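You operate a simulated robot arm through the tools that you are given. There is no shell and no other tool.

The job below is to be done with a simulated two-armed robot. You get a single attempt, and the scene is never put back.

TASK
Rinse the wooden stick and green brush and close both powder lids.
Fine: rinse in the clear glass, stand both back in their cups; lids of the green box and the silver tin.

Only the result counts: the job must be done as asked and must still hold three seconds after the hand-in. Knocking over, shifting, dropping, spilling or breaking anything else fails it. Lids that push on must go on centred and level and be pressed home; caps that screw on are set level and turned clockwise until they are tight.

THE ROBOT
Two 7-joint arms with two-finger parallel grippers on one trunk that stands fixed in place. Base frame: the origin is at the foot of the trunk, x ahead of it, y to its left, z up. Readings come in mm, degrees, newtons and seconds.
The left shoulder is at [70, 156, 1080], the right one opposite. Each reaches about 1231 mm from its shoulder. Payload 3.91 kg a hand.
The tool frame of a hand sits at the grasp point between the pads (the TCP): z along the fingers, y along the line on which they close. The tips reach 30 mm beyond it. The gripper opens to 110 mm. The fingers are 20 mm wide and 10 mm thick; the gripper's body (48 by 112 mm) begins 55 mm behind the TCP.
Orientation is that of the tool frame in the base frame, as [roll, pitch, yaw] about the fixed x, y, z axes, in that order (R = Rz(yaw) Ry(pitch) Rx(roll)). With the fingers straight down and closing along the base's y, the tool's x points along the base's -x, its y along +y and its z along -z.

THE INTERFACE
- The arms move only by the tool step_arm. It takes "left_steps", "right_steps" or both (then of equal length, played together; a hand with none holds still); each is a list of rows, each a list of 2 entries, a list of its own where there are three numbers: the shift along the tool's x, y, z in mm, then the turn, a rotation vector about the tool's x, y, z in degrees. In form: [[[x, y, z], [wx, wy, wz]], ...]. A call has 1 to 20 rows; each row shifts and turns the commanded pose from where the row before left it, along the tool's axes as they then stand. "left_fingers" and "right_fingers" are, for a hand that has rows, the closure, from 0 (fully open) to 1 (shut), set as the call begins (left out, the last holds). Each row takes 0.2 s and may step no farther than 50 mm and 8.6 degrees from the row before; otherwise, or with a gripper value out of range, the whole call is refused. A pose out of reach is approached as far as the arm can. The call stops where the force on the tool passes 40 N (or 10 N more than at its start, if that is more) or the arm is blocked; 0.2 s more then pass. Each finger travels about 108 mm/s and halts on what it meets, pressing with about 22 N; the grip force reading is that of the motor and also rises with nothing between the fingers. The clock runs only during rows and for 0.2 s after the last one: add rows that do not move to give the fingers time. The reply holds the time, the measured pose of the TCP, the force on the tool along the base axes, the opening and the grip force, in the units named above and with some noise, with the torque about the TCP (base axes, N m) and any sound that the robot's microphone picked up, and new pictures: "show" is both (left out), scene, wrist or none (wrist: the cameras of the hands that moved).
- Cameras (640 x 400 px; columns grow to the right, rows downward): "scene" is now at [128.7, 61.9, 1331.7]; the picture's right is [0.62, -0.79, -0.00], its down [-0.33, -0.26, -0.91] and it looks along [0.72, 0.56, -0.42] (base axes); focal length 318 px, centre (320, 200). "left" rides on the left gripper at [72, -17, -103] in its tool frame; the picture's right is [0.23, 0.97, 0.00], its down [-0.76, 0.18, -0.62] and it looks along [-0.61, 0.14, 0.78] (tool axes); focal length 222 px, centre (320, 200). "right" rides on the right gripper at [72, 17, -103] in its tool frame; the picture's right is [-0.23, 0.97, 0.00], its down [-0.76, -0.18, -0.62] and it looks along [-0.61, -0.14, 0.78] (tool axes); focal length 222 px, centre (320, 200). There is no depth. A picture from a camera that has moved, and an enlarged one, comes with that camera's place and axes in the base frame and with its lens. The place of the scene camera against the robot may be out by one fixed shift of up to 12 mm in any direction.
- lift_body(by): slides the trunk up (or, below 0, down) by that many mm; the arms and the scene camera ride with it, the base frame stays. It gives what a move gives, with no picture.
- head_to(pan, tilt): turns the head with the scene camera to pan (to the left, within 86 degrees either way) and tilt (down, from -29 to 69), counted from straight ahead of the robot. It gives what a move gives, and a new picture of the scene camera.
- close_up(camera, box): a new picture of the part [left, top, right, bottom] of that camera's present view, enlarged. It takes no simulated time.
- sign_off(): hands the job in; it is judged then, once.

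Places have to be worked out from the pictures, the camera data and where the tool is seen. Open the grippers and draw the arms clear of the work before you hand the job in, unless the task says otherwise.

The tools are called after ">>>" as a command line: name --argument value ..., lists and objects as JSON in quotes. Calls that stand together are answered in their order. step_arm: Moves the arms, as the interface text tells. Its arguments: {"type":"object","properties":{"left_steps":{"type":"array","items":{"type":"array"}},"left_fingers":{"type":"number"},"right_steps":{"type":"array","items":{"type":"array"}},"right_fingers":{"type":"number"},"show":{"type":"string","enum":["both","scene","wrist","none"]}},"required":[]} The other tools are called the same way: lift_body (by) moves the trunk up or down; head_to (pan, tilt) turns the head that bears the scene camera; close_up (camera, box) takes an enlarged picture of a part of a camera's view; sign_off () hands the job in.

At the start:

```text
time: 0.0
left_tool_pos: [508.0, 537.8, 1202.8]
left_tcp_rot: [179.9, 0.0, -179.9]
left_ft_force: [-0.3, 0.3, 0.4]
left_wrist_torque: [0.02, 0.02, 0.01]
left_opening: 109.9
left_grasp_force: 0.0
right_tool_pos: [634.8, 83.6, 1115.9]
right_tcp_rot: [-180.0, 0.0, 180.0]
right_ft_force: [0.1, 0.2, 0.3]
right_wrist_torque: [0.0, 0.0, 0.03]
right_opening: 109.8
right_grasp_force: 0.0
trunk travel left (down, up): [-525.0, 415.0]
head pan, tilt (commanded): [38.0, 24.7]
```

scene: 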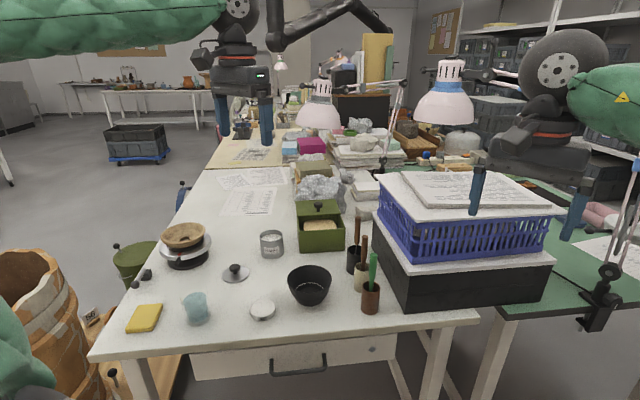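
right: 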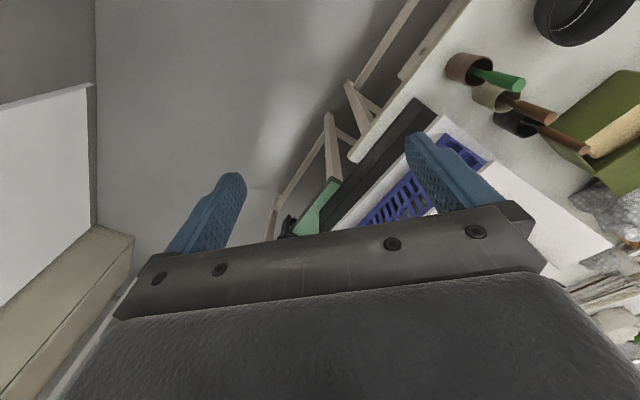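
left: 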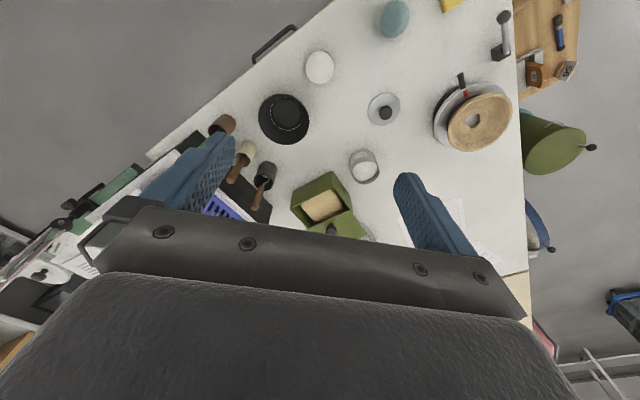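

The scene shows a table with a green box (open), silver tin, lid(s), a glass, and three cups holding tools. I'll take enlarged views to identify everything first.

>>> close_up --camera "scene" --box '[240, 180, 400, 280]'

>>> close_up --camera "scene" --box '[120, 240, 280, 340]'

>>> close_up --camera "scene" --box '[240, 230, 400, 330]'

>>> close_up --camera "left" --box '[200, 40, 420, 240]'

```text
4.00 times, centred on (320, 230) of scene
camera zoom: at [128.7, 61.9, 1331.7], right [0.62, -0.79, 0.0], down [-0.33, -0.26, -0.91], along [0.72, 0.56, -0.42], focal length 1272 px, centre (320, 80)
```

zoom: 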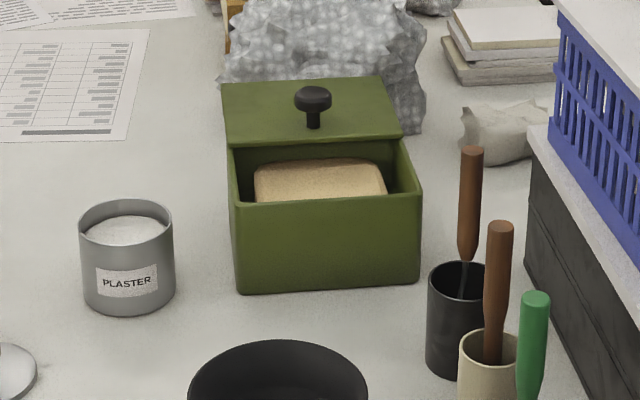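

```text
4.00 times, centred on (200, 290) of scene
camera zoom: at [128.7, 61.9, 1331.7], right [0.62, -0.79, 0.0], down [-0.33, -0.26, -0.91], along [0.72, 0.56, -0.42], focal length 1272 px, centre (800, -160)
```

zoom: 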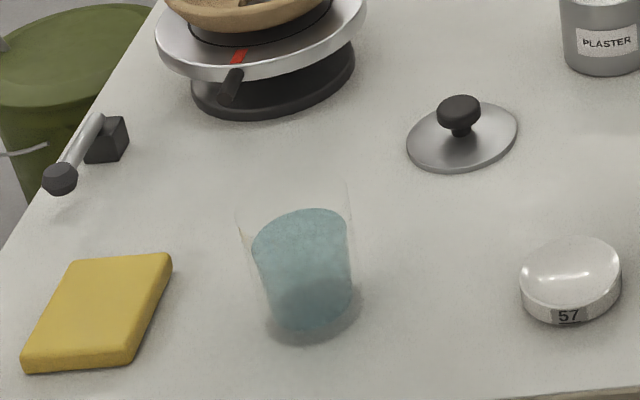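

```text
4.00 times, centred on (320, 280) of scene
camera zoom: at [128.7, 61.9, 1331.7], right [0.62, -0.79, 0.0], down [-0.33, -0.26, -0.91], along [0.72, 0.56, -0.42], focal length 1272 px, centre (320, -120)
```

zoom: 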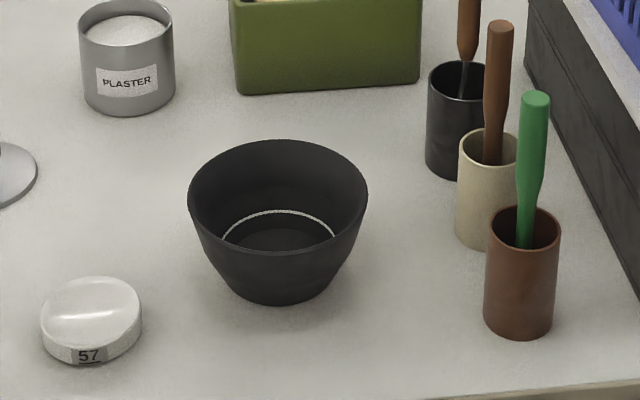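

```text
2.00 times, centred on (310, 140) of left
camera zoom: at [433.8, 520.9, 1305.2], right [-0.23, 0.97, 0.0], down [0.76, 0.18, 0.62], along [0.61, 0.14, -0.78], focal length 444 px, centre (340, 320)
```

zoom: 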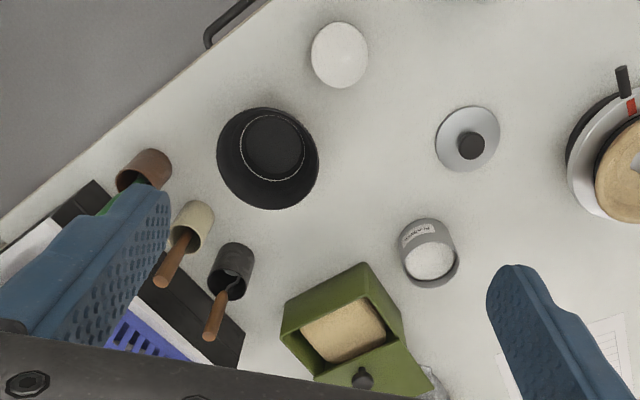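

Zooms are true re-renders, so I'll look more closely at the green box lid, the tools in cups, the tin and the glass.

>>> close_up --camera "scene" --box '[288, 195, 352, 255]'

>>> close_up --camera "scene" --box '[335, 210, 395, 250]'

>>> close_up --camera "scene" --box '[335, 250, 395, 320]'

>>> close_up --camera "left" --box '[285, 165, 375, 245]'

>>> close_up --camera "left" --box '[190, 100, 290, 220]'

>>> close_up --camera "left" --box '[340, 0, 440, 60]'

>>> close_up --camera "right" --box '[430, 40, 640, 200]'

```text
6.67 times, centred on (320, 225) of scene
camera zoom: at [128.7, 61.9, 1331.7], right [0.62, -0.79, 0.0], down [-0.33, -0.26, -0.91], along [0.72, 0.56, -0.42], focal length 2119 px, centre (320, 33)
```

zoom: 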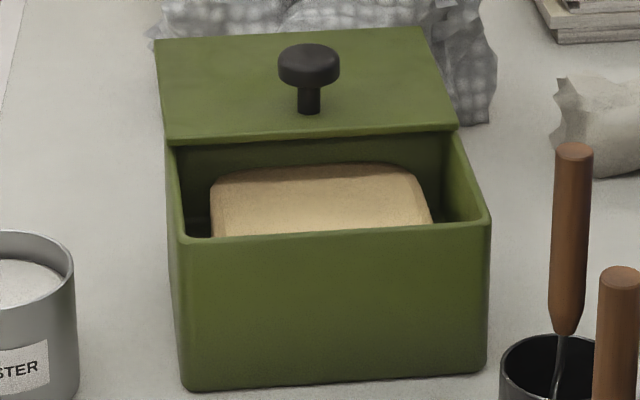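

```text
10.00 times, centred on (365, 230) of scene
camera zoom: at [128.7, 61.9, 1331.7], right [0.62, -0.79, 0.0], down [-0.33, -0.26, -0.91], along [0.72, 0.56, -0.42], focal length 3179 px, centre (-130, -100)
```

zoom: 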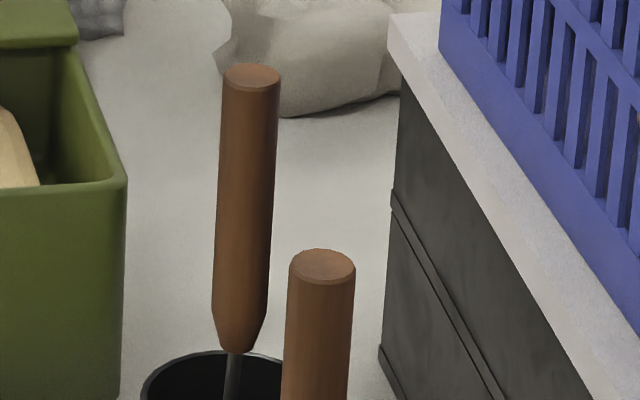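

```text
5.71 times, centred on (365, 285) of scene
camera zoom: at [128.7, 61.9, 1331.7], right [0.62, -0.79, 0.0], down [-0.33, -0.26, -0.91], along [0.72, 0.56, -0.42], focal length 1816 px, centre (63, -286)
```

zoom: 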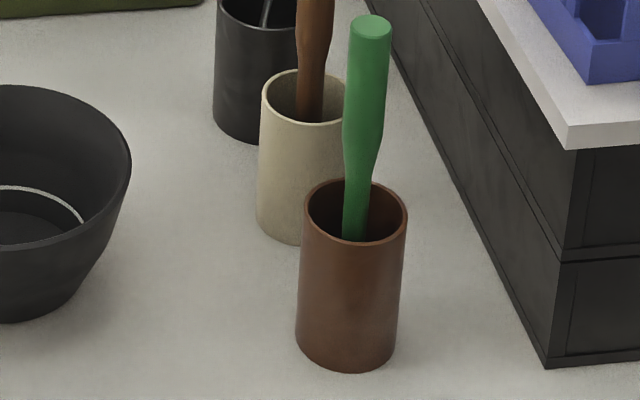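

```text
5.00 times, centred on (330, 205) of left
camera zoom: at [433.8, 520.9, 1305.2], right [-0.23, 0.97, 0.0], down [0.76, 0.18, 0.62], along [0.61, 0.14, -0.78], focal length 1111 px, centre (270, 175)
```

zoom: 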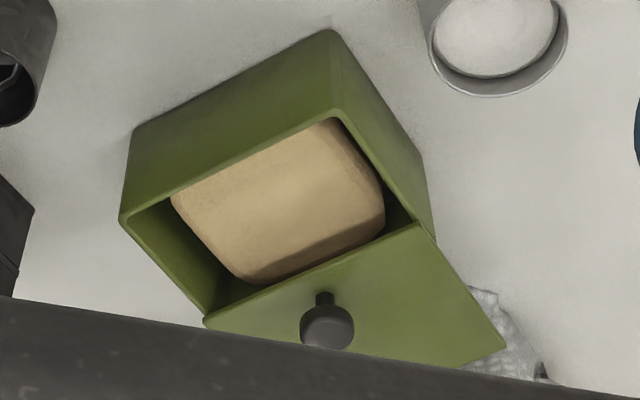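

```text
3.33 times, centred on (240, 160) of left
camera zoom: at [433.8, 520.9, 1305.2], right [-0.23, 0.97, 0.0], down [0.76, 0.18, 0.62], along [0.61, 0.14, -0.78], focal length 740 px, centre (587, 333)
```

zoom: 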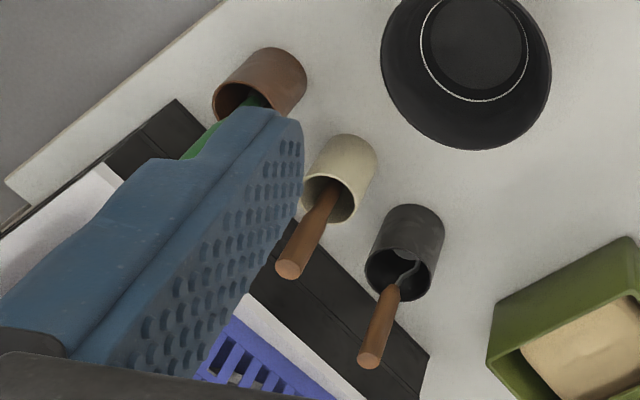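

```text
6.40 times, centred on (390, 30) of left
camera zoom: at [433.8, 520.9, 1305.2], right [-0.23, 0.97, 0.0], down [0.76, 0.18, 0.62], along [0.61, 0.14, -0.78], focal length 1422 px, centre (-128, 1288)
```

zoom: 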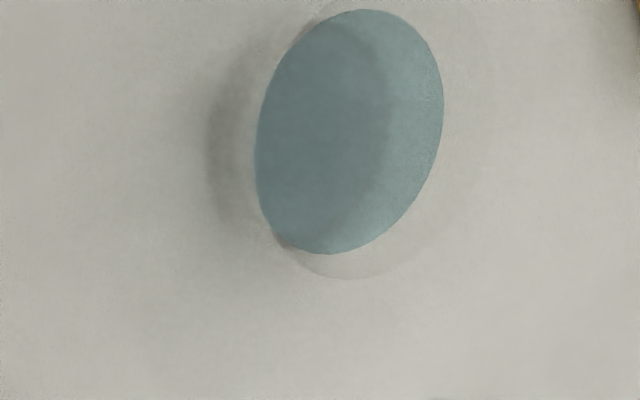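

```text
2.50 times, centred on (535, 120) of right
camera zoom: at [562.1, 99.4, 1218.9], right [0.23, 0.97, 0.0], down [0.76, -0.18, 0.62], along [0.61, -0.14, -0.78], focal length 555 px, centre (-218, 400)
```

zoom: 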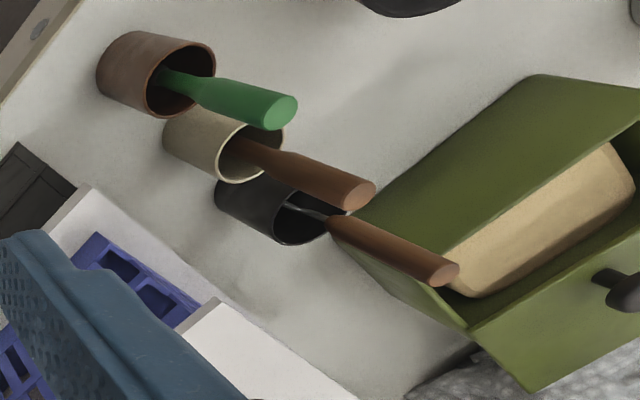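

The green box's lid is slid open toward the back; the beige and black cups both hold brown-handled tools. I'll move the left hand high above the cups and tilt it so its camera looks straight down into them.

>>> step_arm --left_steps '[[[-38, -26, 6], [0, 0, 0]], [[-38, -26, 6], [0, 0, 0]], [[-38, -26, 6], [0, 0, 0]], [[-38, -26, 6], [0, 0, 0]], [[-38, -26, 6], [0, 0, 0]], [[0, 0, 0], [0, 7.6, 0]], [[0, 0, 0], [0, 7.6, 0]], [[0, 0, 0], [0, 7.6, 0]], [[0, 0, 0], [0, 7.6, 0]], [[0, 0, 0], [0, 7.6, 0]], [[0, 0, 0], [0, 0, 0]]]' --show "both"

```text
time: 2.4
left_tool_pos: [699.0, 406.3, 1173.2]
left_tcp_rot: [180.0, -38.1, 180.0]
left_ft_force: [0.0, 0.4, 0.4]
left_wrist_torque: [-0.03, -0.04, -0.02]
left_opening: 110.1
left_grasp_force: 0.1
right_tool_pos: [634.6, 83.9, 1116.1]
right_tcp_rot: [-180.0, 0.0, 180.0]
right_ft_force: [0.0, -0.3, 0.1]
right_wrist_torque: [0.04, 0.01, 0.01]
right_opening: 110.1
right_grasp_force: 0.1
trunk travel left (down, up): [-525.0, 415.0]
head pan, tilt (commanded): [38.0, 24.7]
camera scene: at [128.1, 61.9, 1331.8], right [0.62, -0.79, 0.0], down [-0.33, -0.26, -0.91], along [0.72, 0.56, -0.42], focal length 318 px, centre (320, 200)
camera left: at [703.4, 389.9, 1299.0], right [-0.18, 0.97, 0.14], down [0.98, 0.18, 0.02], along [0.0, 0.14, -0.99], focal length 222 px, centre (320, 200)
```

scene: 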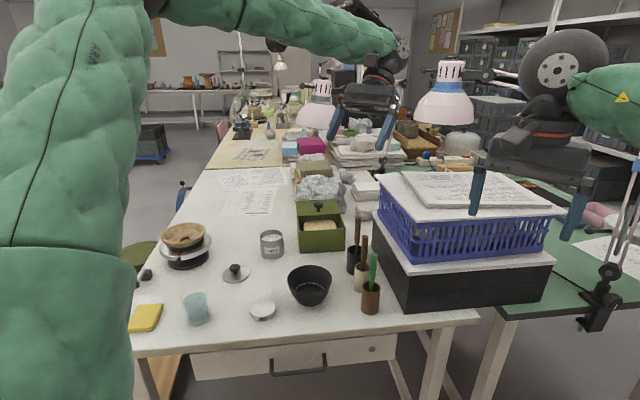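
left: 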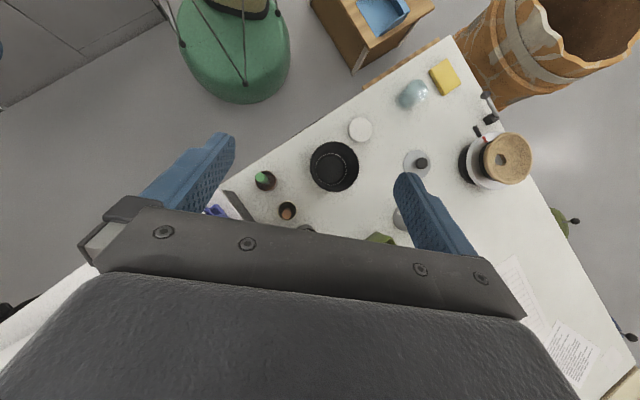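

The gripper hides the lower half of the view; the cups appear near (265,180) and (287,210). I'll zoom there.

>>> close_up --camera "left" --box '[240, 160, 320, 240]'

>>> close_up --camera "left" --box '[300, 60, 460, 200]'

>>> close_up --camera "left" --box '[385, 65, 465, 125]'

```text
5.00 times, centred on (280, 200) of left
camera zoom: at [703.4, 389.9, 1299.0], right [-0.18, 0.97, 0.14], down [0.98, 0.18, 0.02], along [0.0, 0.14, -0.99], focal length 1111 px, centre (520, 200)
```

zoom: 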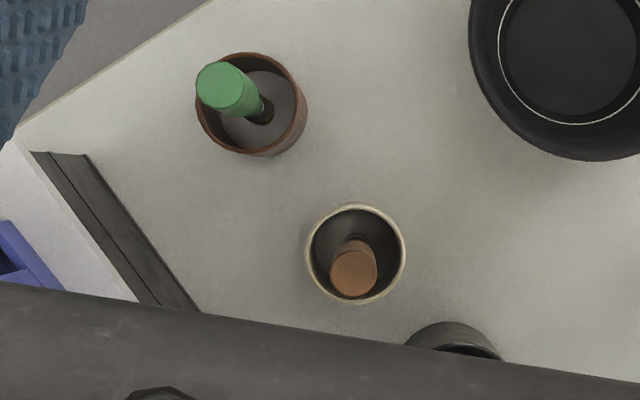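

```text
2.86 times, centred on (380, 130) of left
camera zoom: at [703.4, 389.9, 1299.0], right [-0.18, 0.97, 0.14], down [0.98, 0.18, 0.02], along [0.0, 0.14, -0.99], focal length 635 px, centre (149, 400)
```

zoom: 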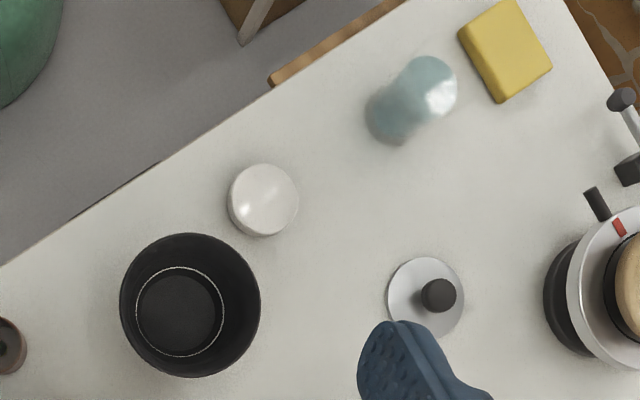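

```text
6.67 times, centred on (425, 95) of left
camera zoom: at [703.4, 389.9, 1299.0], right [-0.18, 0.97, 0.14], down [0.98, 0.18, 0.02], along [0.0, 0.14, -0.99], focal length 1481 px, centre (-380, 900)
```

zoom: 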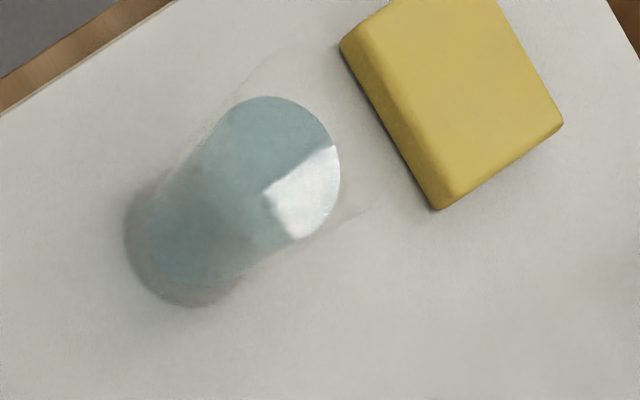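

Triangulating between wrist views puts the table near z≈738, beige cup rim ≈(739,394,808), brown ≈(683,338,808), black ≈(797,450,808), glass ≈(400,648), tin lid ≈(561,711). Next I bring the left camera above the glass for a closer look.

>>> step_arm --left_steps '[[[12.3, 31.25, 35.5], [0, 0, 0]], [[12.3, 31.25, 35.5], [0, 0, 0]], [[12.3, 31.25, 35.5], [0, 0, 0]], [[12.3, 31.25, 35.5], [0, 0, 0]], [[12.3, 31.25, 35.5], [0, 0, 0]], [[12.3, 31.25, 35.5], [0, 0, 0]], [[12.3, 31.25, 35.5], [0, 0, 0]], [[12.3, 31.25, 35.5], [0, 0, 0]], [[0, 0, 0], [0, 0, 0]]]' --show "wrist"

>>> close_up --camera "scene" --box '[170, 280, 230, 330]'

```text
time: 4.4
left_tool_pos: [444.2, 652.8, 1007.1]
left_tcp_rot: [179.8, -38.0, 179.9]
left_ft_force: [0.2, 0.0, -0.1]
left_wrist_torque: [-0.04, 0.01, 0.03]
left_opening: 110.2
left_grasp_force: 0.1
right_tool_pos: [635.7, 83.2, 1115.6]
right_tcp_rot: [-180.0, -0.1, -179.9]
right_ft_force: [0.8, -0.9, 0.5]
right_wrist_torque: [0.01, 0.0, 0.0]
right_opening: 110.0
right_grasp_force: 0.1
trunk travel left (down, up): [-525.0, 415.0]
head pan, tilt (commanded): [38.0, 24.7]
camera left: at [450.7, 635.8, 1133.0], right [-0.18, 0.97, 0.14], down [0.98, 0.18, 0.02], along [0.0, 0.14, -0.99], focal length 222 px, centre (320, 200)
```

left: 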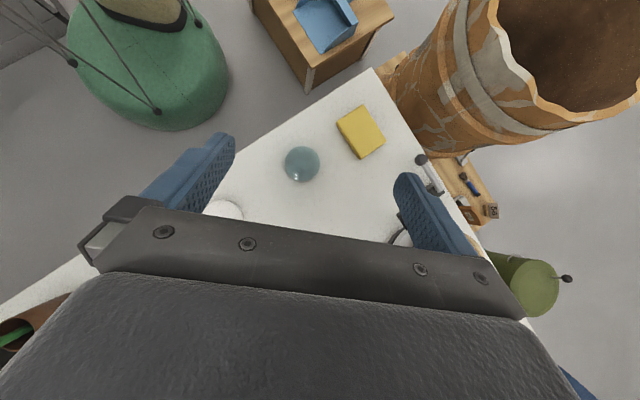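

```text
8.00 times, centred on (200, 305) of scene
camera zoom: at [129.7, 61.0, 1331.6], right [0.61, -0.79, 0.0], down [-0.33, -0.26, -0.91], along [0.72, 0.56, -0.42], focal length 2543 px, centre (1280, -640)
```

zoom: 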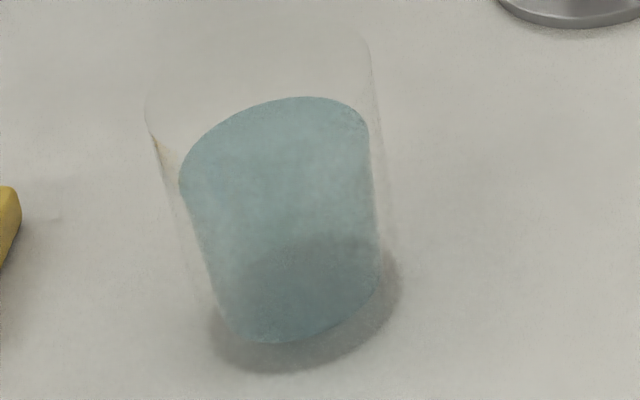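

>>> close_up --camera "left" --box '[262, 132, 342, 192]'

```text
6.67 times, centred on (302, 162) of left
camera zoom: at [450.7, 635.8, 1133.0], right [-0.18, 0.97, 0.14], down [0.98, 0.18, 0.02], along [0.0, 0.14, -0.99], focal length 1481 px, centre (440, 453)
```

zoom: 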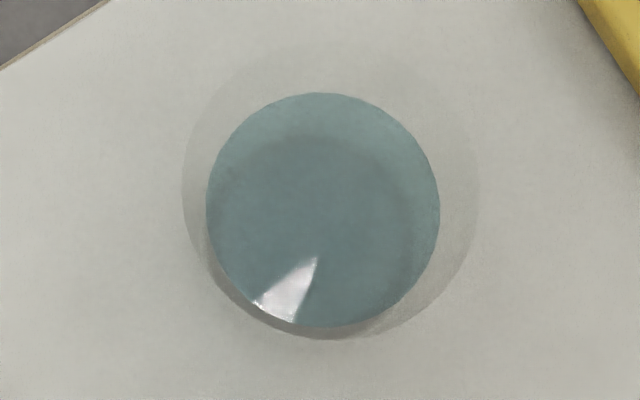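

Glass measured: centre ≈(401,648), rim z≈829, water ≈799. Now I'll zoom in on the brown tools with the right camera to confirm which is the wooden stick.

>>> close_up --camera "right" --box '[490, 80, 550, 120]'

>>> close_up --camera "right" --box '[440, 45, 530, 105]'

>>> close_up --camera "scene" --box '[345, 228, 385, 276]'

>>> close_up --camera "right" --box '[545, 70, 640, 200]'

```text
10.00 times, centred on (520, 100) of right
camera zoom: at [563.2, 98.3, 1218.4], right [0.23, 0.97, 0.0], down [0.76, -0.18, 0.62], along [0.61, -0.14, -0.78], focal length 2221 px, centre (-1680, 1200)
```

zoom: 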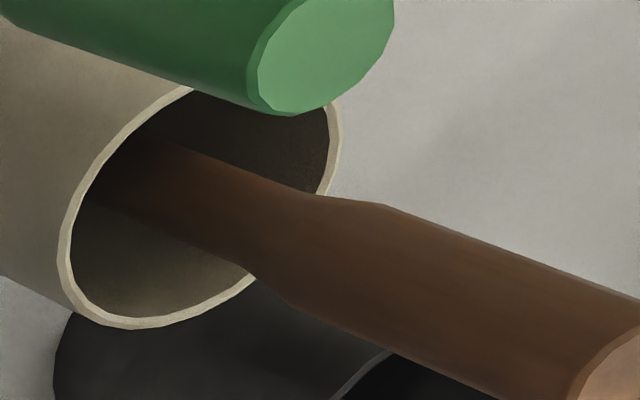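

```text
6.67 times, centred on (485, 75) of right
camera zoom: at [563.2, 98.3, 1218.4], right [0.23, 0.97, 0.0], down [0.76, -0.18, 0.62], along [0.61, -0.14, -0.78], focal length 1481 px, centre (-780, 1033)
```

zoom: 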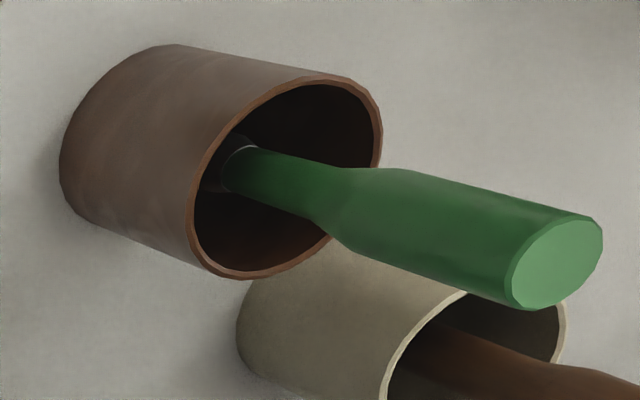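

```text
8.33 times, centred on (365, 252) of scene
camera zoom: at [129.7, 61.0, 1331.6], right [0.61, -0.79, 0.0], down [-0.33, -0.26, -0.91], along [0.72, 0.56, -0.42], focal length 2649 px, centre (-55, -233)
```

zoom: 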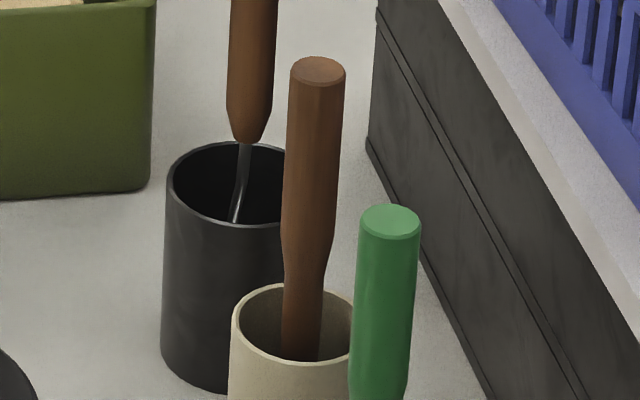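

```text
3.08 times, centred on (592, 135) of right
camera zoom: at [563.2, 98.3, 1218.4], right [0.23, 0.97, 0.0], down [0.76, -0.18, 0.62], along [0.61, -0.14, -0.78], focal length 684 px, centre (-518, 400)
```

zoom: 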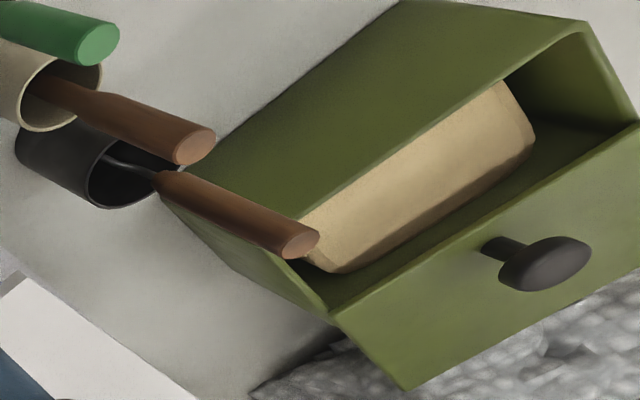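

The beige-cup tool is an all-wood stick (black cup's has a metal shaft), so beige = wooden stick, brown cup = green brush. Everything is aligned at 45° in the base frame. Now I move the left camera above the tin/lid area to measure them.

>>> step_arm --left_steps '[[[-35.6, 8.9, -26.6], [0, 0, 0]], [[-35.6, 8.9, -26.6], [0, 0, 0]], [[-35.6, 8.9, -26.6], [0, 0, 0]], [[-35.6, 8.9, -26.6], [0, 0, 0]], [[-35.6, 8.9, -26.6], [0, 0, 0]], [[-35.6, 8.9, -26.6], [0, 0, 0]], [[-35.6, 8.9, -26.6], [0, 0, 0]], [[0, 0, 0], [0, 0, 0]]]' --show "wrist"

```text
time: 6.2
left_tool_pos: [754.4, 718.8, 1003.3]
left_tcp_rot: [-179.9, -38.0, 180.0]
left_ft_force: [0.3, 0.6, 0.2]
left_wrist_torque: [-0.03, -0.01, -0.03]
left_opening: 110.0
left_grasp_force: 0.2
right_tool_pos: [634.7, 84.2, 1116.3]
right_tcp_rot: [-179.9, 0.0, -180.0]
right_ft_force: [0.3, 0.2, 0.6]
right_wrist_torque: [-0.03, -0.01, 0.03]
right_opening: 110.0
right_grasp_force: 0.0
trunk travel left (down, up): [-525.0, 415.0]
head pan, tilt (commanded): [38.0, 24.7]
camera left: at [759.9, 702.7, 1128.8], right [-0.18, 0.97, 0.14], down [0.98, 0.18, 0.02], along [0.0, 0.14, -0.99], focal length 222 px, centre (320, 200)
```

left: 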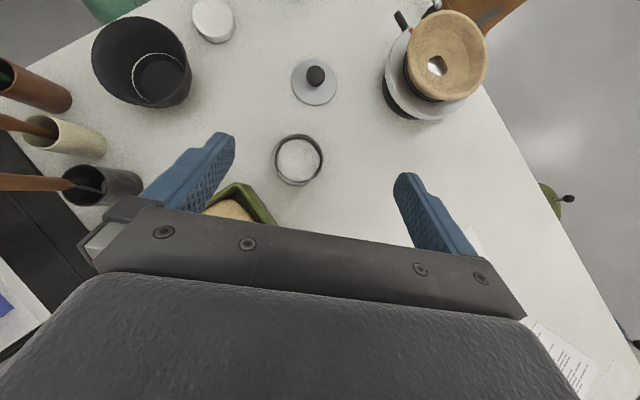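

>>> close_up --camera "left" --box '[264, 120, 336, 190]'

>>> close_up --camera "left" --box '[280, 48, 352, 112]'

>>> close_up --camera "left" --box '[0, 40, 200, 220]'

```text
5.71 times, centred on (300, 155) of left
camera zoom: at [759.9, 702.7, 1128.8], right [-0.18, 0.97, 0.14], down [0.98, 0.18, 0.02], along [0.0, 0.14, -0.99], focal length 1269 px, centre (434, 457)
```

zoom: 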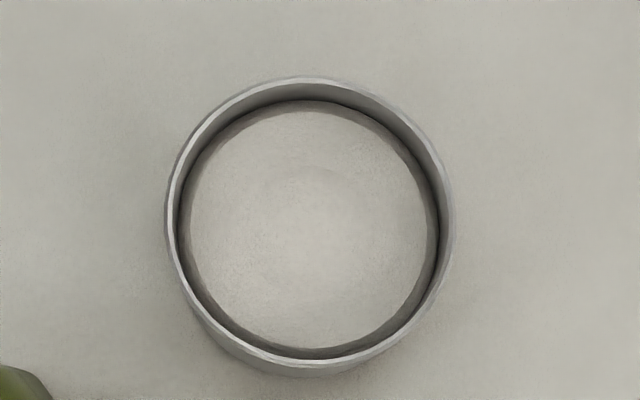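

```text
6.25 times, centred on (316, 80) of left
camera zoom: at [759.9, 702.7, 1128.8], right [-0.18, 0.97, 0.14], down [0.98, 0.18, 0.02], along [0.0, 0.14, -0.99], focal length 1388 px, centre (345, 950)
```

zoom: 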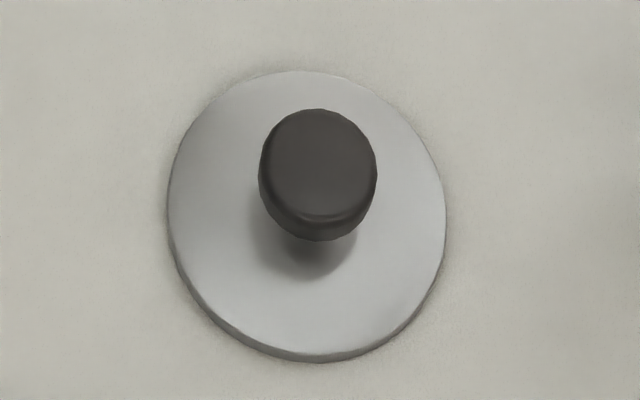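

```text
2.22 times, centred on (100, 130) of left
camera zoom: at [759.9, 702.7, 1128.8], right [-0.18, 0.97, 0.14], down [0.98, 0.18, 0.02], along [0.0, 0.14, -0.99], focal length 494 px, centre (809, 356)
```

zoom: 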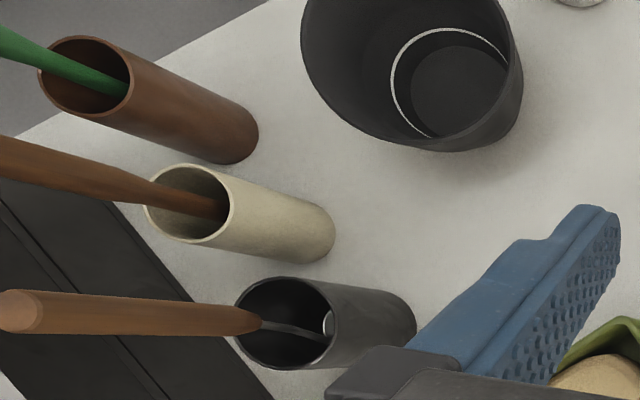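

Tin rim centre ≈(705,707,800), outer Ø≈73; lid disc centre ≈(561,711), Ø≈77, knob cap Ø≈31, top z≈766. I'll return the left hand to vertical and hover above the lid's knob.

>>> step_arm --left_steps '[[[0, 0, 0], [0, -7.6, 0]], [[0, 0, 0], [0, -7.6, 0]], [[0, 0, 0], [0, -7.6, 0]], [[0, 0, 0], [0, -7.6, 0]], [[0, 0, 0], [0, -7.6, 0]], [[38.7, -1.6, 24.6], [0, 0, 0]], [[38.7, -1.6, 24.6], [0, 0, 0]], [[38.7, -1.6, 24.6], [0, 0, 0]], [[38.7, -1.6, 24.6], [0, 0, 0]], [[38.7, -1.6, 24.6], [0, 0, 0]], [[0, 0, 0], [0, 0, 0]]]' --left_fingers 0.4 --show "both"

```text
time: 8.6
left_tool_pos: [563.9, 714.6, 875.8]
left_tcp_rot: [-179.8, 0.0, -179.8]
left_ft_force: [0.6, -0.4, -0.7]
left_wrist_torque: [-0.03, 0.01, 0.01]
left_opening: 66.1
left_grasp_force: 0.0
right_tool_pos: [635.0, 86.0, 1114.9]
right_tcp_rot: [-179.9, -0.1, -180.0]
right_ft_force: [-0.2, 0.5, -0.3]
right_wrist_torque: [0.0, -0.01, 0.02]
right_opening: 110.2
right_grasp_force: 0.0
trunk travel left (down, up): [-525.0, 415.0]
head pan, tilt (commanded): [38.0, 24.7]
camera scene: at [129.8, 65.2, 1331.6], right [0.62, -0.79, 0.0], down [-0.33, -0.26, -0.91], along [0.72, 0.56, -0.42], focal length 318 px, centre (320, 200)
camera left: at [490.3, 698.8, 979.8], right [-0.23, 0.97, 0.0], down [0.76, 0.18, 0.62], along [0.61, 0.14, -0.78], focal length 222 px, centre (320, 200)
```

scene: 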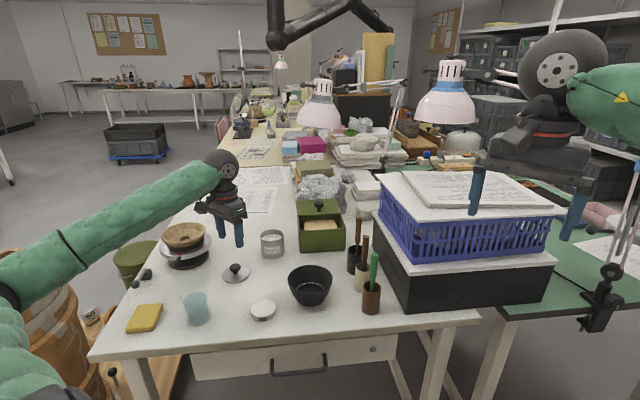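
left: 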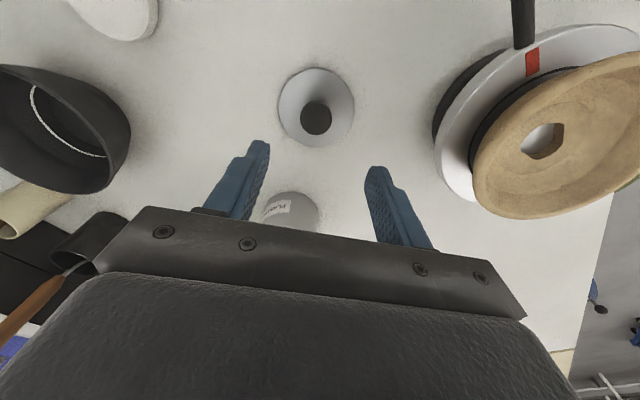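

>>> close_up --camera "left" --box '[270, 60, 370, 150]'

```text
4.44 times, centred on (320, 105) of left
camera zoom: at [490.3, 698.8, 979.8], right [-0.23, 0.97, 0.0], down [0.76, 0.18, 0.62], along [0.61, 0.14, -0.78], focal length 987 px, centre (320, 622)
```

zoom: 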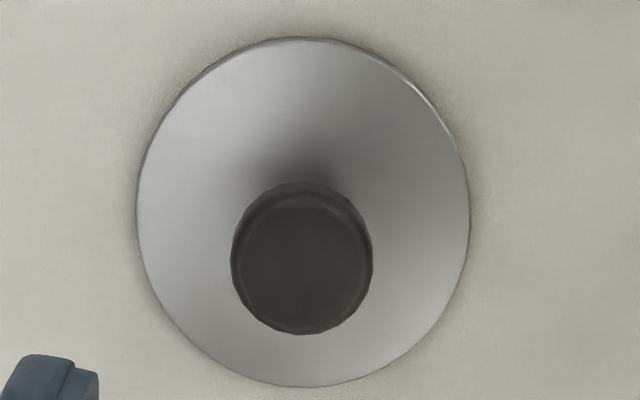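

Relative to the TCP the knob sits about (-1.6, -4.4) mm in base x/y and ~111 mm below. I correct and descend partway.

>>> step_arm --left_steps '[[[1.6, -4.4, 28], [0, 0, 0]], [[0, 0, 28], [0, 0, 0]], [[0, 0, 24], [0, 0, 0]], [[0, 0, 0], [0, 0, 0]]]' --show "wrist"

>>> close_up --camera "left" --box '[240, 100, 400, 220]'

>>> close_up --camera "scene" --box '[190, 200, 270, 290]'

```text
time: 9.6
left_tool_pos: [562.1, 707.5, 797.2]
left_tcp_rot: [-179.9, 0.1, 180.0]
left_ft_force: [0.7, -0.5, 1.2]
left_wrist_torque: [-0.03, 0.02, -0.01]
left_opening: 66.2
left_grasp_force: 0.1
right_tool_pos: [634.6, 83.3, 1116.8]
right_tcp_rot: [179.9, 0.0, 180.0]
right_ft_force: [-0.1, -0.2, -0.6]
right_wrist_torque: [0.01, 0.0, 0.01]
right_opening: 109.8
right_grasp_force: 0.0
trunk travel left (down, up): [-525.0, 415.0]
head pan, tilt (commanded): [38.0, 24.7]
camera left: at [489.2, 690.7, 901.8], right [-0.23, 0.97, 0.0], down [0.76, 0.18, 0.62], along [0.61, 0.14, -0.78], focal length 222 px, centre (320, 200)
```

left: 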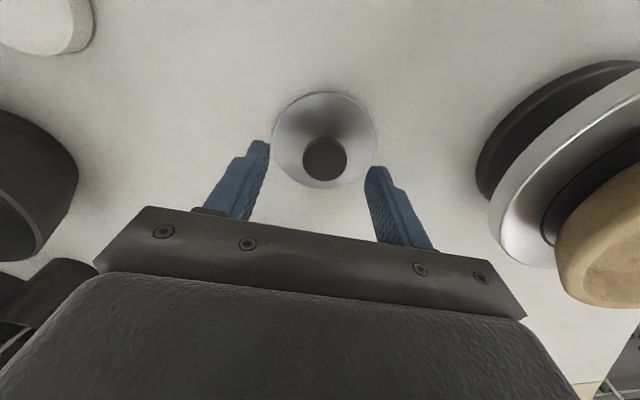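

```text
3.33 times, centred on (320, 160) of left
camera zoom: at [489.2, 690.7, 901.8], right [-0.23, 0.97, 0.0], down [0.76, 0.18, 0.62], along [0.61, 0.14, -0.78], focal length 740 px, centre (320, 333)
```

zoom: 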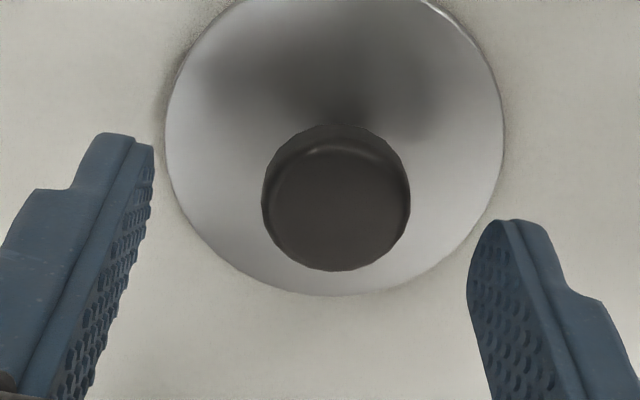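

```text
4.44 times, centred on (230, 245) of scene
camera zoom: at [128.4, 61.5, 1331.7], right [0.62, -0.79, 0.0], down [-0.33, -0.26, -0.91], along [0.72, 0.56, -0.42], focal length 1413 px, centre (720, 0)
```

zoom: 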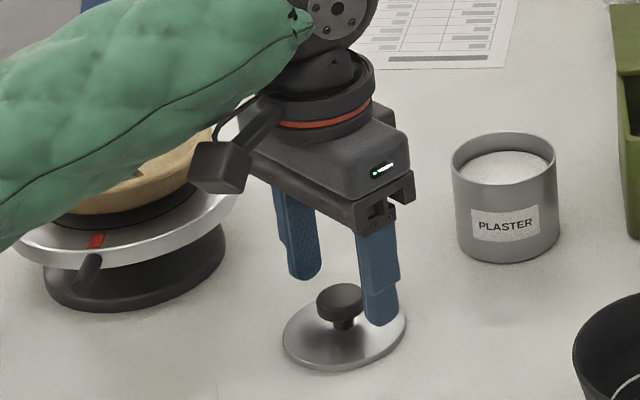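

Knob is centred in x but about 3.4 mm toward +y of the TCP, its top ~34 mm below it. I'll correct, lower 18 mm and close on it.

>>> step_arm --left_steps '[[[0, 3.4, 0], [0, 0, 0]], [[0, 0, 9], [0, 0, 0]], [[0, 0, 9], [0, 0, 0]], [[0, 0, 0], [0, 0, 0]]]' --show "none"

>>> close_up --camera "left" --box '[240, 100, 400, 220]'

>>> close_up --camera "scene" --box '[210, 230, 260, 290]'

```text
time: 10.6
left_tool_pos: [564.3, 710.1, 781.0]
left_tcp_rot: [-180.0, 0.0, -180.0]
left_ft_force: [-0.3, 0.9, -0.1]
left_wrist_torque: [-0.02, -0.01, 0.04]
left_opening: 66.0
left_grasp_force: 0.0
right_tool_pos: [634.4, 84.1, 1114.5]
right_tcp_rot: [-180.0, 0.0, 180.0]
right_ft_force: [0.1, 0.9, 0.3]
right_wrist_torque: [0.01, -0.01, 0.03]
right_opening: 110.0
right_grasp_force: 0.0
trunk travel left (down, up): [-525.0, 415.0]
head pan, tilt (commanded): [38.0, 24.7]
```

```text
3.33 times, centred on (320, 160) of left
camera zoom: at [489.4, 693.8, 884.5], right [-0.23, 0.97, 0.0], down [0.76, 0.18, 0.62], along [0.61, 0.14, -0.78], focal length 740 px, centre (320, 333)
```

zoom: 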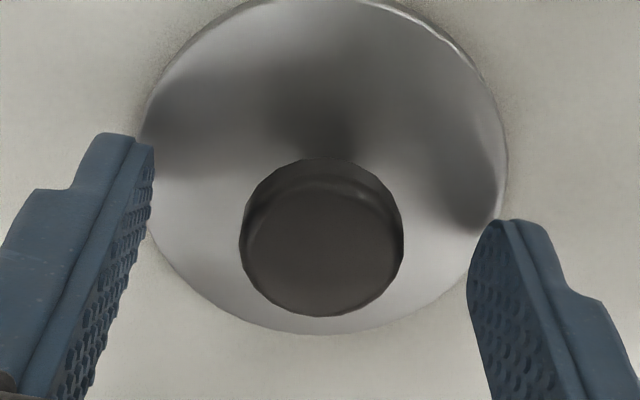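

```text
6.67 times, centred on (235, 260) of scene
camera zoom: at [128.7, 61.8, 1331.7], right [0.62, -0.79, 0.0], down [-0.33, -0.26, -0.91], along [0.72, 0.56, -0.42], focal length 2119 px, centre (887, -200)
```

zoom: 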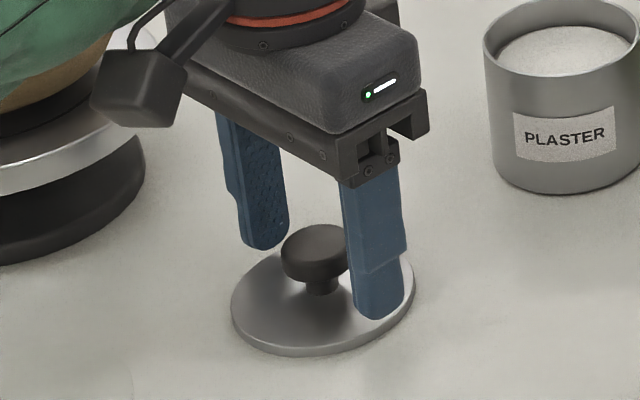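

Fingers straddle the knob, tips ~14 mm below its top and clear of the disc. Closing on it.

>>> step_arm --left_steps '[[[0, 0, 1.5], [0, 0, 0]], [[0, 0, 0], [0, 0, 0]], [[0, 0, 0], [0, 0, 0]], [[0, 0, 0], [0, 0, 0]]]' --left_fingers 1.0 --show "none"

>>> close_up --camera "left" --box '[240, 100, 400, 220]'

>>> close_up --camera "scene" --box '[210, 230, 260, 290]'

```text
time: 11.6
left_tool_pos: [562.1, 708.8, 780.8]
left_tcp_rot: [-180.0, 0.0, 180.0]
left_ft_force: [0.9, 0.7, 5.6]
left_wrist_torque: [-0.03, 0.01, 0.0]
left_opening: 28.9
left_grasp_force: 22.0
right_tool_pos: [634.7, 82.7, 1117.5]
right_tcp_rot: [180.0, -0.1, 180.0]
right_ft_force: [0.3, -0.6, -0.6]
right_wrist_torque: [0.04, -0.01, -0.02]
right_opening: 109.7
right_grasp_force: 0.1
trunk travel left (down, up): [-525.0, 415.0]
head pan, tilt (commanded): [38.0, 24.7]
```

```text
3.33 times, centred on (320, 160) of left
camera zoom: at [488.5, 692.7, 883.4], right [-0.23, 0.97, 0.0], down [0.76, 0.18, 0.62], along [0.61, 0.14, -0.78], focal length 740 px, centre (320, 333)
```

zoom: 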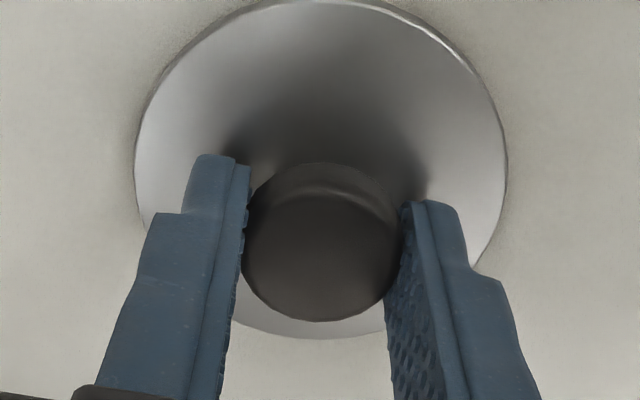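

```text
6.67 times, centred on (235, 260) of scene
camera zoom: at [128.5, 61.6, 1331.7], right [0.62, -0.79, 0.0], down [-0.33, -0.26, -0.91], along [0.72, 0.56, -0.42], focal length 2119 px, centre (887, -200)
```

zoom: 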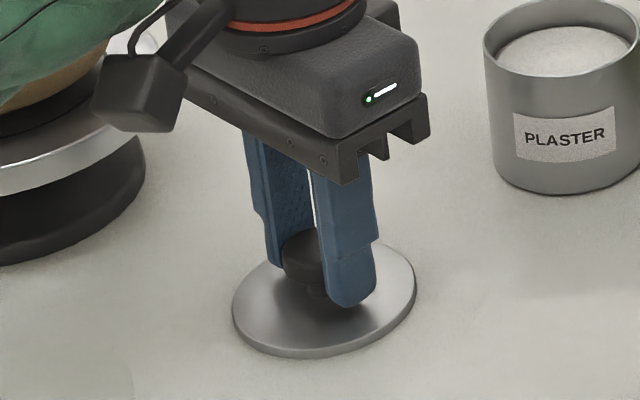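

Knob is gripped (opening 28.9, 22 N). Lift straight up 100 mm and check.

>>> step_arm --left_steps '[[[0, 0, -10], [0, 0, 0]], [[0, 0, -30], [0, 0, 0]], [[0, 0, -30], [0, 0, 0]], [[0, 0, -30], [0, 0, 0]], [[0, 0, 0], [0, 0, 0]]]' --show "wrist"

>>> close_up --camera "scene" --box '[190, 200, 280, 290]'

```text
time: 12.8
left_tool_pos: [560.3, 709.7, 879.1]
left_tcp_rot: [-179.9, 0.1, 179.9]
left_ft_force: [-1.4, 0.1, -1.0]
left_wrist_torque: [0.0, 0.03, 0.02]
left_opening: 28.9
left_grasp_force: 21.5
right_tool_pos: [633.8, 85.1, 1115.5]
right_tcp_rot: [-180.0, -0.1, 180.0]
right_ft_force: [-0.2, 0.0, -0.2]
right_wrist_torque: [0.0, 0.0, 0.02]
right_opening: 110.1
right_grasp_force: 0.0
trunk travel left (down, up): [-525.0, 415.0]
head pan, tilt (commanded): [38.0, 24.7]
camera left: at [487.3, 693.1, 981.8], right [-0.23, 0.97, 0.0], down [0.76, 0.18, 0.62], along [0.61, 0.14, -0.78], focal length 222 px, centre (320, 200)
```

left: 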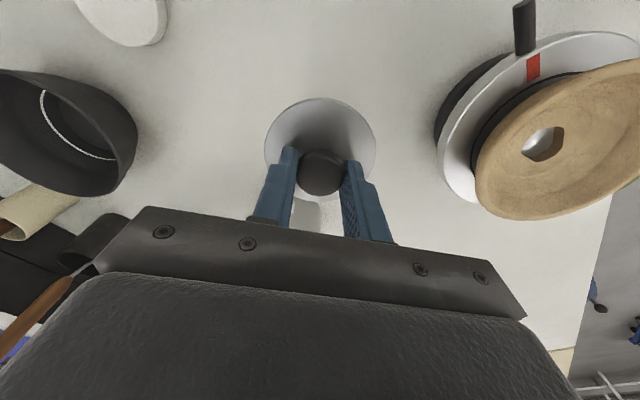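

```text
4.44 times, centred on (235, 245) of scene
camera zoom: at [128.8, 62.3, 1331.6], right [0.62, -0.79, 0.0], down [-0.33, -0.26, -0.91], along [0.72, 0.56, -0.42], focal length 1413 px, centre (698, 0)
```

zoom: 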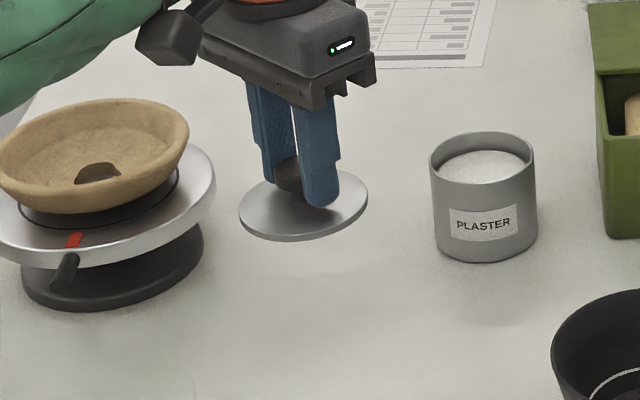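

The lid is lifted level. Relative measurement gives tin − lid ≈ (+144.5, −4.2) mm; I move over the tin at the same height.

>>> step_arm --left_steps '[[[-36.1, -1.05, 0], [0, 0, 0]], [[-36.1, -1.05, 0], [0, 0, 0]], [[-36.1, -1.05, 0], [0, 0, 0]], [[-36.2, -1.05, 0], [0, 0, 0]], [[0, 0, 0], [0, 0, 0]]]' --show "both"

>>> close_up --camera "scene" --box '[230, 190, 310, 270]'

>>> close_up --camera "left" --box '[240, 80, 400, 220]'

```text
time: 14.0
left_tool_pos: [708.4, 706.4, 880.8]
left_tcp_rot: [-180.0, 0.0, 180.0]
left_ft_force: [0.5, 0.5, 0.0]
left_wrist_torque: [0.0, -0.05, -0.03]
left_opening: 29.2
left_grasp_force: 22.2
right_tool_pos: [634.7, 84.4, 1115.9]
right_tcp_rot: [179.9, -0.1, -179.9]
right_ft_force: [1.2, -1.0, -1.0]
right_wrist_torque: [0.0, -0.03, 0.02]
right_opening: 110.0
right_grasp_force: 0.1
trunk travel left (down, up): [-525.0, 415.0]
head pan, tilt (commanded): [38.0, 24.7]
camera scene: at [128.4, 61.9, 1331.8], right [0.62, -0.79, 0.0], down [-0.33, -0.26, -0.91], along [0.72, 0.56, -0.42], focal length 318 px, centre (320, 200)
camera left: at [634.1, 689.1, 984.0], right [-0.23, 0.97, 0.0], down [0.76, 0.18, 0.62], along [0.61, 0.14, -0.78], focal length 222 px, centre (320, 200)
```

scene: 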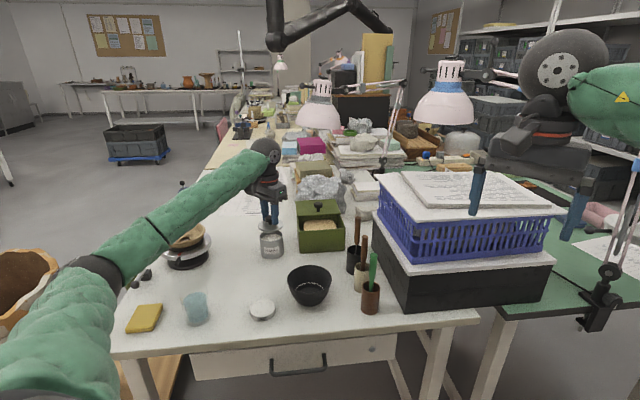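
left: 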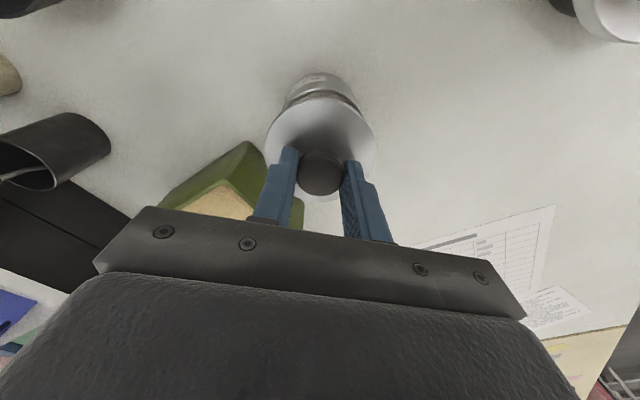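

```text
5.00 times, centred on (270, 230) of scene
camera zoom: at [128.4, 61.9, 1331.8], right [0.62, -0.79, 0.0], down [-0.33, -0.26, -0.91], along [0.72, 0.56, -0.42], focal length 1589 px, centre (570, 50)
```

zoom: 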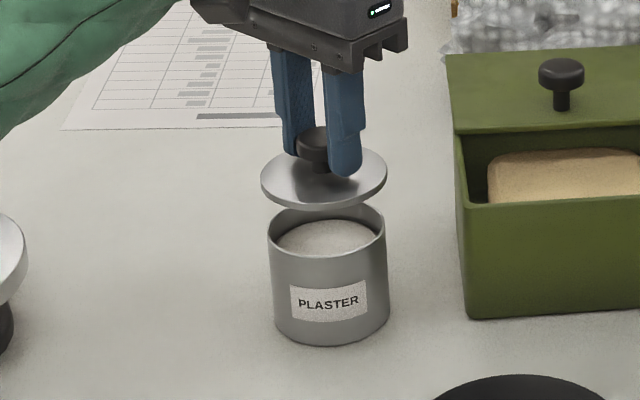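

```text
2.86 times, centred on (320, 150) of left
camera zoom: at [634.1, 689.1, 984.0], right [-0.23, 0.97, 0.0], down [0.76, 0.18, 0.62], along [0.61, 0.14, -0.78], focal length 635 px, centre (320, 343)
```

zoom: 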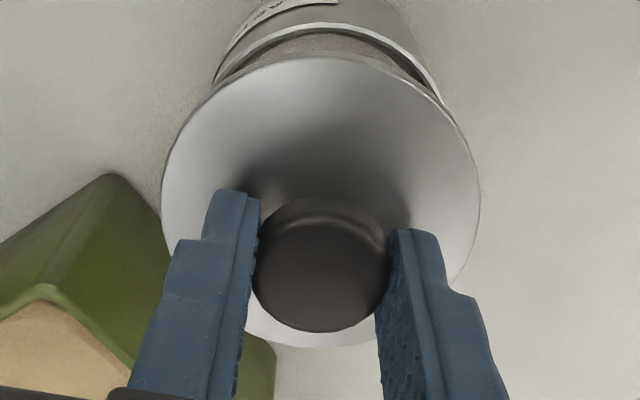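

In the scene view the lid is aligned laterally with the tin; the wrist view suggests the tin is still a little further out. I zoom on the rim/lid boundary in the wrist view to quantify.

>>> close_up --camera "left" --box '[275, 70, 365, 130]'

>>> close_up --camera "scene" --box '[250, 210, 294, 254]'

```text
6.67 times, centred on (320, 100) of left
camera zoom: at [634.1, 689.1, 984.0], right [-0.23, 0.97, 0.0], down [0.76, 0.18, 0.62], along [0.61, 0.14, -0.78], focal length 1481 px, centre (320, 867)
```

zoom: 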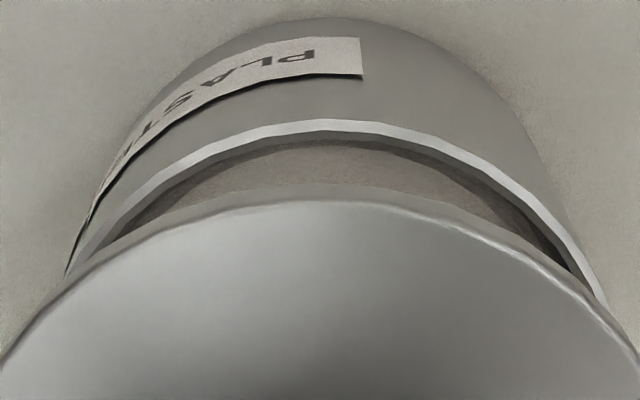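

```text
9.09 times, centred on (272, 232) of scene
camera zoom: at [128.4, 61.9, 1331.8], right [0.62, -0.79, 0.0], down [-0.33, -0.26, -0.91], along [0.72, 0.56, -0.42], focal length 2890 px, centre (756, -91)
```

zoom: 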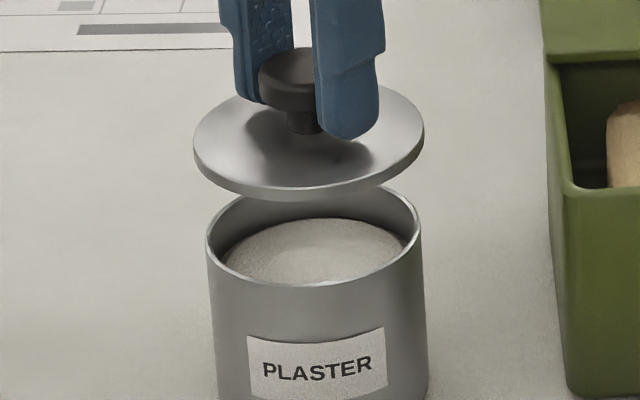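

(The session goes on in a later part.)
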